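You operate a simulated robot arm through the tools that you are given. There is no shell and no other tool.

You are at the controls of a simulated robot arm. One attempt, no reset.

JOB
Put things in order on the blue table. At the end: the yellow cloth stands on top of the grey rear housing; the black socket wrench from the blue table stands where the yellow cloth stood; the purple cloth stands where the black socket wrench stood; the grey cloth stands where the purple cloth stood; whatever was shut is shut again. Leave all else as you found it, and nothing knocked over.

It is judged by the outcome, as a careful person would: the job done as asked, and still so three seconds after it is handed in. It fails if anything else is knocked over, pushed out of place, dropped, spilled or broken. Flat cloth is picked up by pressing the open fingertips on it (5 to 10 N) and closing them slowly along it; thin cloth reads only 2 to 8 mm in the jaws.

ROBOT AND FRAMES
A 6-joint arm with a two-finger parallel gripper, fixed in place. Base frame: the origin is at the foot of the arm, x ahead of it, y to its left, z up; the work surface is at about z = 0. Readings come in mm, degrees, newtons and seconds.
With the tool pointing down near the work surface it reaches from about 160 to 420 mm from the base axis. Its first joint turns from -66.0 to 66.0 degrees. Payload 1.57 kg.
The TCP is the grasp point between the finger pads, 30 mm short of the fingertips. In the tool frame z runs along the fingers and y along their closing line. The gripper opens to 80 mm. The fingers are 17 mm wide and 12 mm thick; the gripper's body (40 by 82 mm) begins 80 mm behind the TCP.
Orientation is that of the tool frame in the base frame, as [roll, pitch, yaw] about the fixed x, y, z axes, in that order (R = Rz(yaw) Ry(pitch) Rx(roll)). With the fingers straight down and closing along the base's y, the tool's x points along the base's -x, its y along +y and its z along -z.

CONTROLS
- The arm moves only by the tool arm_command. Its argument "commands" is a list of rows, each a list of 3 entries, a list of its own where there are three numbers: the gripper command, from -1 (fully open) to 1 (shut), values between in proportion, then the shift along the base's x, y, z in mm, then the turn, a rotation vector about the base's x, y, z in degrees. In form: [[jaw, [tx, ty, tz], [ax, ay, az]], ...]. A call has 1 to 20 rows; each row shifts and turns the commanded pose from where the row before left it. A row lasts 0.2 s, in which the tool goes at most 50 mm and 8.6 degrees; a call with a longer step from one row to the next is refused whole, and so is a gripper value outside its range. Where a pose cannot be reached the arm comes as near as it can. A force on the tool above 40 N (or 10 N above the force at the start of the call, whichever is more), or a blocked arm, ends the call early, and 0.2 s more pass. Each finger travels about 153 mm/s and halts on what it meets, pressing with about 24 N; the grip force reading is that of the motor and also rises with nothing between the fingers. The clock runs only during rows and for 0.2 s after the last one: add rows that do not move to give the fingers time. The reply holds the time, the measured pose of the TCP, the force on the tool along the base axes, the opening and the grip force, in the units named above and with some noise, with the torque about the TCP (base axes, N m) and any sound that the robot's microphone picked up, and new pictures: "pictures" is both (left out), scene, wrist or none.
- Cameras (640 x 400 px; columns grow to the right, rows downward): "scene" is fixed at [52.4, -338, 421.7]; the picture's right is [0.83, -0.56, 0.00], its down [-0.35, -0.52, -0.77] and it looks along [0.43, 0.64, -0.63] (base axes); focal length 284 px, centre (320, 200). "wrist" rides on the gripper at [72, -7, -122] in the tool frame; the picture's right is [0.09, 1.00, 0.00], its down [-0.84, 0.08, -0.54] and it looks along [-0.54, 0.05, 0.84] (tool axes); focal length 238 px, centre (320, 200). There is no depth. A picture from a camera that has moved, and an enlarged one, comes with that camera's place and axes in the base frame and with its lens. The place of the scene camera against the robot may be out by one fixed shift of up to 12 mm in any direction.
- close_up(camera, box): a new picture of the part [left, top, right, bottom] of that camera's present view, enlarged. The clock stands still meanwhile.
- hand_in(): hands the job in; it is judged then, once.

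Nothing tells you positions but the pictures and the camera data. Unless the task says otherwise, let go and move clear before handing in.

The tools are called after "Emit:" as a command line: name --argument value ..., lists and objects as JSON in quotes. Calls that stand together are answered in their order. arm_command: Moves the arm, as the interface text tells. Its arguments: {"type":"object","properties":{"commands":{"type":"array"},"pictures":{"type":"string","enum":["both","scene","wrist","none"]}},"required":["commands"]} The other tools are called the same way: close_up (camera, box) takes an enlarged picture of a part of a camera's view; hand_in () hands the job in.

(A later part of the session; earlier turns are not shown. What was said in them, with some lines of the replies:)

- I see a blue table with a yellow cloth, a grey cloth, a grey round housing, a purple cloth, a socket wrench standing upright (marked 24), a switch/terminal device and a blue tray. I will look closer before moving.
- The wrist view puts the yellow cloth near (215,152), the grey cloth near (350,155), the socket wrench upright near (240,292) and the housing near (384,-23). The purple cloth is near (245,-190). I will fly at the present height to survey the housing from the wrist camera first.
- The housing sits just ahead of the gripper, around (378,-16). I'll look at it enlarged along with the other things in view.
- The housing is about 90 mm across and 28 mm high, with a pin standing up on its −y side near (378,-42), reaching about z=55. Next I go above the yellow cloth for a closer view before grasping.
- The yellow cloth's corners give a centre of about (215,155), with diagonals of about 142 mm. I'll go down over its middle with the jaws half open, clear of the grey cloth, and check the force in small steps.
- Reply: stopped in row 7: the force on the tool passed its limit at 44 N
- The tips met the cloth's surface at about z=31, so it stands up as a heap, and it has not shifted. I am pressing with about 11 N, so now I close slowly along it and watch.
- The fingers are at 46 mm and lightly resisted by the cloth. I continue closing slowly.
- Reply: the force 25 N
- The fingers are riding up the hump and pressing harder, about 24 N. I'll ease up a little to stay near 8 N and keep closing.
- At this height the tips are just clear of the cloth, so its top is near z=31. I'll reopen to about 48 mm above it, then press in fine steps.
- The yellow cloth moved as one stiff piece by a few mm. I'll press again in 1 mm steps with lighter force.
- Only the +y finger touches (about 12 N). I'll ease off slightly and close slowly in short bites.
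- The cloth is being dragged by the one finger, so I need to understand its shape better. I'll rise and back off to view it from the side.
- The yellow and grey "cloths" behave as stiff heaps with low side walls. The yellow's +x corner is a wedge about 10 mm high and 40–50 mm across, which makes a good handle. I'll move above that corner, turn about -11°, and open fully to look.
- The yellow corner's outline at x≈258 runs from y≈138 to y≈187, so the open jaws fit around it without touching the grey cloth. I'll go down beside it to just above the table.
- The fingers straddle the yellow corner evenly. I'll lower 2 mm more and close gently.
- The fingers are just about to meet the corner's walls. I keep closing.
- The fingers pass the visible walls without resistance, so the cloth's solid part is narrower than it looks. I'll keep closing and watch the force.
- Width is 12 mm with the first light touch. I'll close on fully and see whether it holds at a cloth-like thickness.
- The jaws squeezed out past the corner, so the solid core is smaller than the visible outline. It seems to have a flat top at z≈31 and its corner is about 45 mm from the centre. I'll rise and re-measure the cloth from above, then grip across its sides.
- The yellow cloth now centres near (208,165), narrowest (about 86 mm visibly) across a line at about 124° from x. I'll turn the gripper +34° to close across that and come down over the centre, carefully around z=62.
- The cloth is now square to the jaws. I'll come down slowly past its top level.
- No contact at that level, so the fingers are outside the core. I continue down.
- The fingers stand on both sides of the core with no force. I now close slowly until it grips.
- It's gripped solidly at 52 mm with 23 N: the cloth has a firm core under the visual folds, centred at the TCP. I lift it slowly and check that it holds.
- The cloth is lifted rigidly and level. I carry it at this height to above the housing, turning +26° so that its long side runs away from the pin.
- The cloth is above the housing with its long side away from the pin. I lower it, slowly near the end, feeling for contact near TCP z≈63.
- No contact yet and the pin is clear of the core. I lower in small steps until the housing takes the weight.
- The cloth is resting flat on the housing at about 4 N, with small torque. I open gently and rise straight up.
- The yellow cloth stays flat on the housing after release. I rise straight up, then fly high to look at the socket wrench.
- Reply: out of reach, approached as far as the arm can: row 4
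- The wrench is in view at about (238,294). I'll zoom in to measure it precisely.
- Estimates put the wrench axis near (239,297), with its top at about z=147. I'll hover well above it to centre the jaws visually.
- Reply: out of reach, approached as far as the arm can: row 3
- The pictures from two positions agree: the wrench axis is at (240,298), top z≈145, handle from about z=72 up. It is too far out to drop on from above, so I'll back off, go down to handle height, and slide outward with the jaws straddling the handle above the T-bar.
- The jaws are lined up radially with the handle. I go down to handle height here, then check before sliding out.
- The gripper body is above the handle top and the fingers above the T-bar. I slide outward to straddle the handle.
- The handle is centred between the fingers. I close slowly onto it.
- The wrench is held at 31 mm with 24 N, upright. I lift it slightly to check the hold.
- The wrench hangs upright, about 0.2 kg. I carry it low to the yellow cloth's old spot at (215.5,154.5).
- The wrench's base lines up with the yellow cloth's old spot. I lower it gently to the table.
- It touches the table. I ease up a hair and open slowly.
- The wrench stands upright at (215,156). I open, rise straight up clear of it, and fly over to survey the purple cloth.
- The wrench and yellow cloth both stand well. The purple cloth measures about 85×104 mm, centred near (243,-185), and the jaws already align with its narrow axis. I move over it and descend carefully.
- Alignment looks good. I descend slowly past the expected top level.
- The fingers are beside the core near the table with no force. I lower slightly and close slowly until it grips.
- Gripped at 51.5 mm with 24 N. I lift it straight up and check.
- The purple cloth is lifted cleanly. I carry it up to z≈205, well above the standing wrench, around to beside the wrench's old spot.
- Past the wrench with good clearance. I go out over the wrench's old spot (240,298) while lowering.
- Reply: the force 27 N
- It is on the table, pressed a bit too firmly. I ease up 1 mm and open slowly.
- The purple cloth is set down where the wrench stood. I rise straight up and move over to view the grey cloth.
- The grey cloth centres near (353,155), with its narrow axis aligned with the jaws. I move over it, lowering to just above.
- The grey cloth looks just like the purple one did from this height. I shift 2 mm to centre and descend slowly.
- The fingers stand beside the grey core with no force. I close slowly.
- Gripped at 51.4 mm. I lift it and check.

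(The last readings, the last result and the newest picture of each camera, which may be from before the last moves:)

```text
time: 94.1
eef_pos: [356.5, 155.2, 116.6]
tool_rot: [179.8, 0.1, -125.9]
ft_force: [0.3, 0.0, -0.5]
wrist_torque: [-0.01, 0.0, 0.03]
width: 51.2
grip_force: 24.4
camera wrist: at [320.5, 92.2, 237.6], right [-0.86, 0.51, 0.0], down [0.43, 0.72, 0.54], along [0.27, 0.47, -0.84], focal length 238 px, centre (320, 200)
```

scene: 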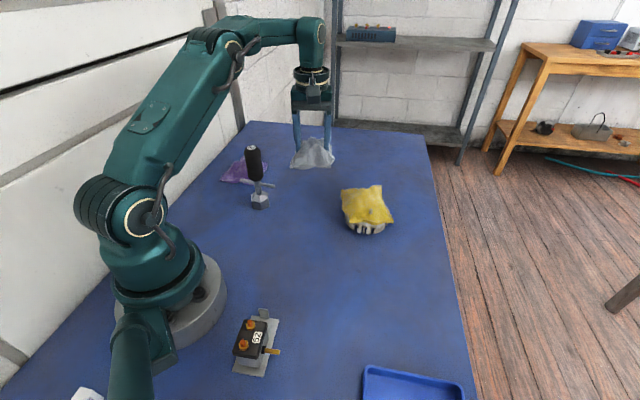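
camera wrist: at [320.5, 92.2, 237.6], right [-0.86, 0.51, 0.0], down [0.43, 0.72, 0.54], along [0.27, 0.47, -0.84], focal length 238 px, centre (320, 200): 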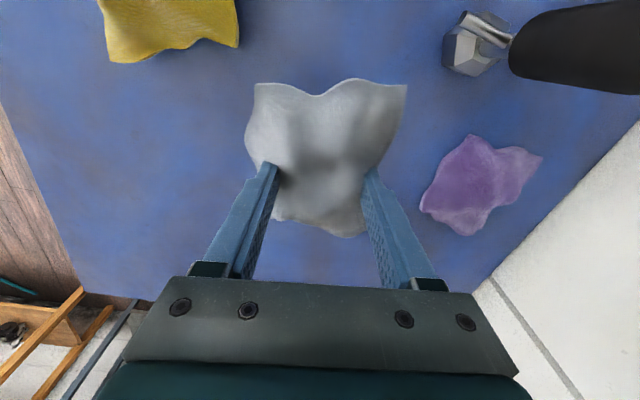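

The grey cloth is held. I carry it between the wrench and the yellow cloth at height, rising to z≈155, over to the purple cloth's old spot at (243,-184), turning -15° on the way.

Emit:
arm_command --commands '[[0.4, [-14, -24, 10], [0, 0, 0]], [0.4, [-14, -24, 10], [0, 0, 0]], [0.4, [-14, -24, 10], [0, 0, 0]], [0.4, [-14, -24, 10], [0, 0, 0]], [0.4, [-8.1, -35, 0], [0, 0, -3]], [0.4, [-8.1, -35, 0], [0, 0, -3]], [0.4, [-8.1, -35, 0], [0, 0, -3]], [0.4, [-8.1, -35, 0], [0, 0, -3]], [0.4, [-8.1, -35, 0], [0, 0, -3]], [0.4, [-8.1, -35, 0], [0, 0, 0]], [0.4, [-8.1, -34, 0], [0, 0, 0]], [0.4, [0, 0, 0], [0, 0, 0]]]'

```text
time: 96.7
eef_pos: [244.4, -186.0, 155.3]
tool_rot: [179.8, 0.0, -141.0]
ft_force: [-0.3, 0.5, -1.1]
wrist_torque: [0.01, -0.01, -0.01]
width: 50.8
grip_force: 24.2
camera wrist: at [193.3, -236.7, 277.2], right [-0.7, 0.71, 0.0], down [0.6, 0.59, 0.54], along [0.39, 0.38, -0.84], focal length 238 px, centre (320, 200)
```

scene: 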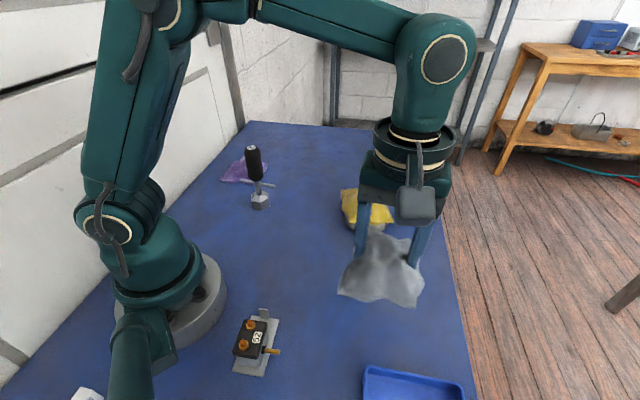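
wrist: 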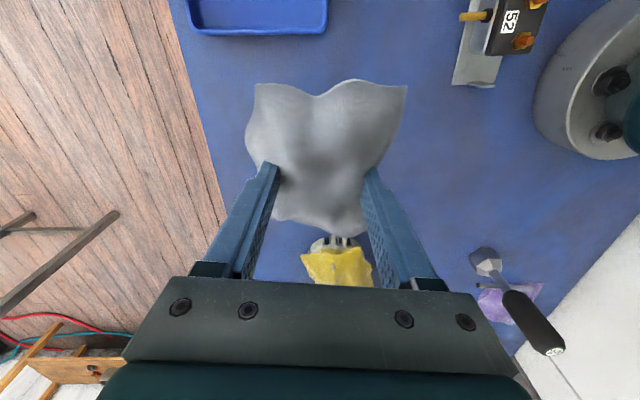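

The grey cloth is directly above the old purple spot. I lower it.

Emit:
arm_command --commands '[[0.4, [-0.7, 0.6, -30], [0, 0, 0]], [0.4, [0, 0, -30], [0, 0, 0]], [0.4, [0, 0, -25], [0, 0, 0]], [0.4, [0, 0, -18], [0, 0, 0]], [0.4, [0, 0, -8], [0, 0, 0]], [0.4, [0, 0, -4], [0, 0, 0]], [0.4, [0, 0, 0], [0, 0, 0]]]' --pictures "wrist"

Emit:
arm_command --commands '[[0.4, [0, 0, -2], [0, 0, 0]], [0.4, [0, 0, -1], [0, 0, 0]], [0.4, [0, 0, 0], [0, 0, 0]]]' --pictures "none"

```text
time: 98.3
eef_pos: [242.8, -184.2, 40.3]
tool_rot: [179.8, 0.0, -141.0]
ft_force: [-0.4, 0.3, -1.0]
wrist_torque: [0.04, 0.0, 0.02]
width: 50.9
grip_force: 24.1
camera wrist: at [192.1, -235.7, 162.3], right [-0.7, 0.71, 0.0], down [0.6, 0.58, 0.54], along [0.39, 0.38, -0.84], focal length 238 px, centre (320, 200)
```

wrist: 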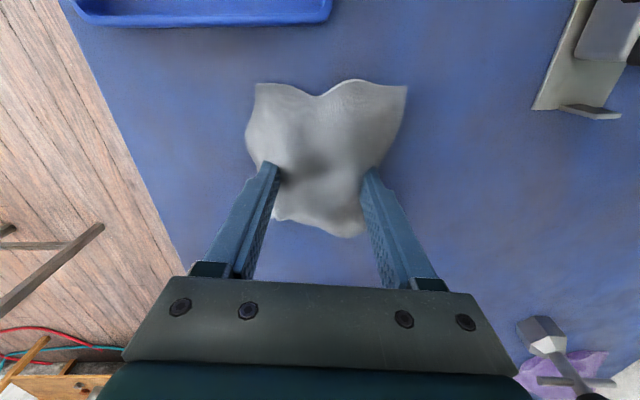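

```text
time: 99.1
eef_pos: [242.6, -185.3, 37.1]
tool_rot: [179.7, 0.2, -140.8]
ft_force: [-0.2, 0.1, -0.6]
wrist_torque: [0.0, -0.02, -0.01]
width: 50.7
grip_force: 24.4
```

Emit:
arm_command --commands '[[0.4, [0, 0, -0.7], [0, 0, 0]], [0.4, [0, 0, 0], [0, 0, 0]]]' --pictures "none"

```text
time: 99.7
eef_pos: [242.4, -184.1, 36.7]
tool_rot: [179.6, 0.1, -140.9]
ft_force: [0.6, -0.1, -0.7]
wrist_torque: [0.02, -0.04, -0.03]
width: 51.1
grip_force: 24.1
```

Emit:
arm_command --commands '[[0.4, [0, 0, -0.7], [0, 0, 0]], [0.4, [0, 0, 0], [0, 0, 0]]]' --pictures "none"

```text
time: 100.3
eef_pos: [243.1, -184.5, 37.2]
tool_rot: [179.7, 0.1, -140.9]
ft_force: [-3.4, 0.9, 8.7]
wrist_torque: [-0.09, -0.05, -0.04]
width: 50.9
grip_force: 23.7
```

It rests on the table with about 9 N. I ease slightly and open slowly.

Emit:
arm_command --commands '[[0.4, [0, 0, 0.3], [0, 0, 0]], [-0.1, [0, 0, 0], [0, 0, 0]], [-0.25, [0, 0, 0], [0, 0, 0]], [-0.35, [0, 0, 0], [0, 0, 0]], [-0.45, [0, 0, 0], [0, 0, 0]], [-0.6, [0, 0, 0], [0, 0, 0]], [-0.8, [0, 0, 0], [0, 0, 0]], [-0.9, [0, 0, 0], [0, 0, 0]]]' --pictures "wrist"

```text
time: 102.1
eef_pos: [243.2, -183.8, 36.5]
tool_rot: [179.8, 0.1, -140.9]
ft_force: [-0.1, 0.5, -0.2]
wrist_torque: [0.01, -0.02, 0.01]
width: 76.0
grip_force: 0.1
camera wrist: at [192.0, -235.6, 158.4], right [-0.7, 0.71, 0.0], down [0.6, 0.58, 0.54], along [0.39, 0.38, -0.84], focal length 238 px, centre (320, 200)
```

wrist: 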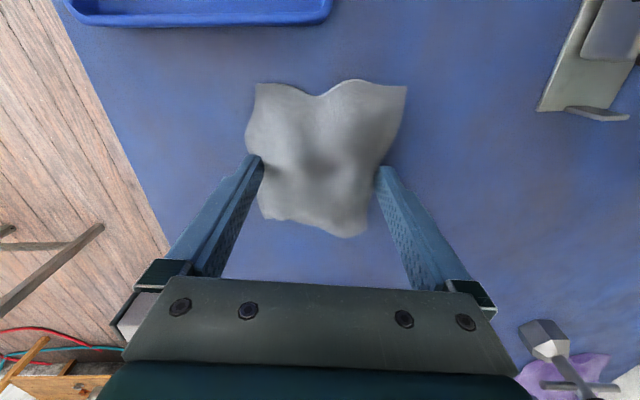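

Released cleanly. I rise straight up and move clear to check the whole table.

Emit:
arm_command --commands '[[-1, [0, 0, 10], [0, 0, 0]], [-1, [0, 0, 30], [0, 0, 0]], [-1, [0, 0, 40], [0, 0, 0]], [-1, [-10, 0, 40], [0, 0, 0]], [-1, [-10, 25, 30], [0, 0, -5]], [-1, [-10, 35, 20], [0, 0, -8]], [-1, [0, 35, 0], [0, 0, -8]], [-1, [0, 35, 0], [0, 0, -8]], [-1, [0, 0, 0], [0, 0, 0]]]'

Emit:
close_up --camera "scene" --box '[195, 110, 415, 250]'

Emit:
close_up --camera "scene" --box '[200, 240, 480, 400]'

Emit:
close_up --camera "scene" --box '[330, 170, 410, 240]'

```text
time: 104.1
eef_pos: [212.7, -52.1, 208.1]
tool_rot: [179.8, 0.0, -170.0]
ft_force: [0.4, 0.5, 0.3]
wrist_torque: [0.0, 0.03, -0.01]
width: 79.9
grip_force: 0.1
camera wrist: at [143.6, -74.0, 328.9], right [-0.26, 0.96, 0.0], down [0.81, 0.22, 0.54], along [0.52, 0.15, -0.84], focal length 238 px, centre (320, 200)
```

scene: 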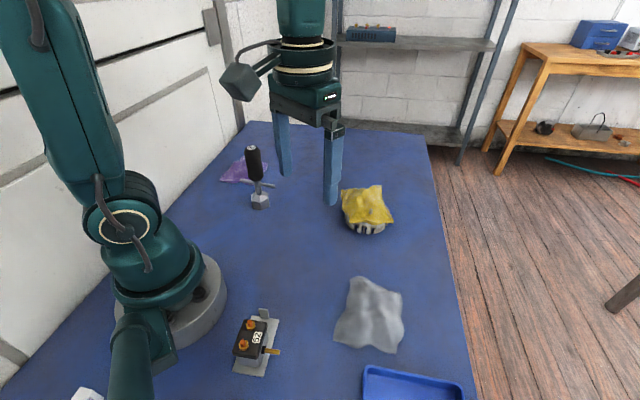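
wrist: 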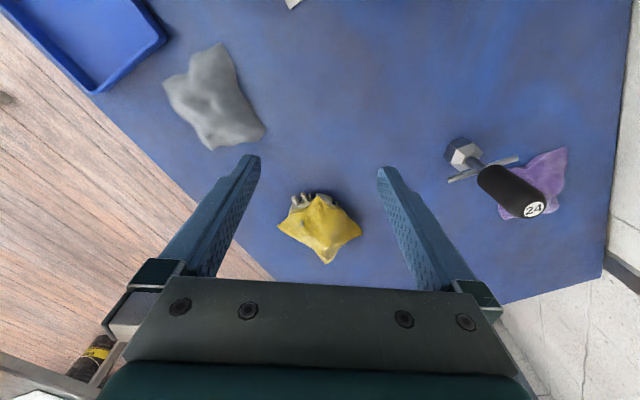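

```text
2.86 times, centred on (305, 180) of scene
camera zoom: at [52.4, -338.0, 421.7], right [0.83, -0.56, 0.0], down [-0.35, -0.52, -0.77], along [0.43, 0.64, -0.63], focal length 810 px, centre (363, 257)
```

zoom: 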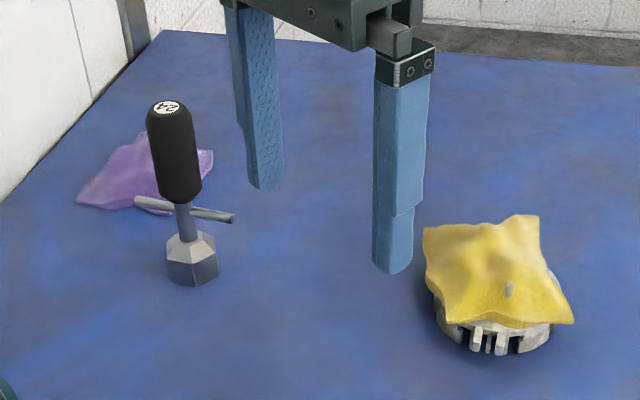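

```text
2.29 times, centred on (340, 320) of scene
camera zoom: at [52.4, -338.0, 421.7], right [0.83, -0.56, 0.0], down [-0.35, -0.52, -0.77], along [0.43, 0.64, -0.63], focal length 648 px, centre (274, -74)
```

zoom: 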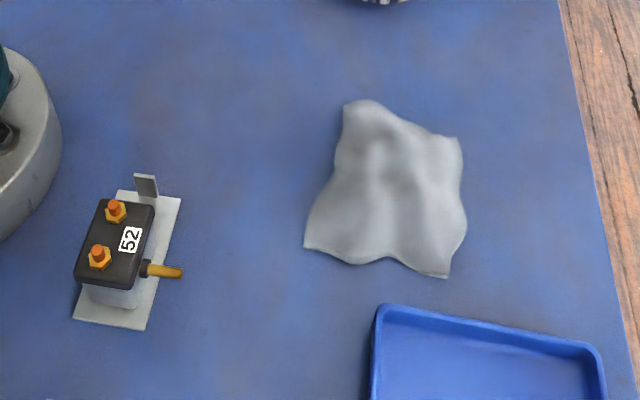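

```text
5.71 times, centred on (370, 205) of scene
camera zoom: at [52.4, -338.0, 421.7], right [0.83, -0.56, 0.0], down [-0.35, -0.52, -0.77], along [0.43, 0.64, -0.63], focal length 1620 px, centre (34, 171)
```

zoom: 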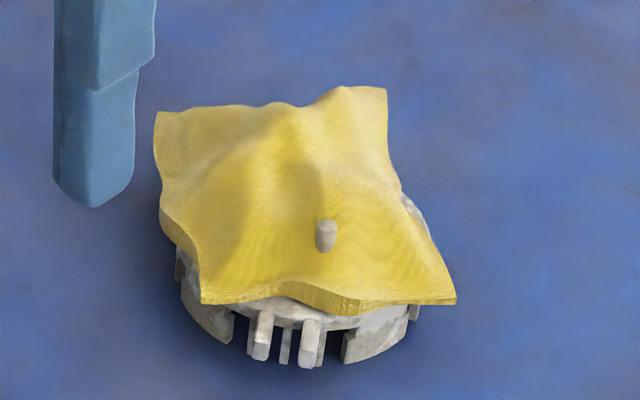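

Everything is where it was asked for. The yellow cloth is on the housing, the wrench is upright on yellow's old spot, and the purple cloth is on the wrench's old spot. The grey cloth matches the purple's old outline. Nothing was opened, the housing, tray and block look unmoved, and the arm is clear, so I hand in.

Emit:
hand_in

```text
The job is handed in.
```

The job is handed in, and in the last pictures everything stood where you asked:

- **Yellow cloth:** it sits flat on the grey rear housing, centred about 14 mm to one side to avoid the housing's pin. The pin still shows through the fabric in the pictures.
- **Black socket wrench:** it stands upright at about (215, 156), where the yellow cloth was.
- **Purple cloth:** it lies at about (240, 298), where the wrench stood.
- **Grey cloth:** it lies at about (243, -184), and its outline matches the purple cloth's old one.

The cloths turned out to be stiff with a solid core, so pressing and closing on them did not work. On the first tries I pushed the yellow cloth a few millimetres. I then gripped each cloth across its core instead.

I opened nothing, so nothing needed shutting. The housing, tray and terminal block look unmoved, nothing was knocked over, and the open gripper is clear of everything.
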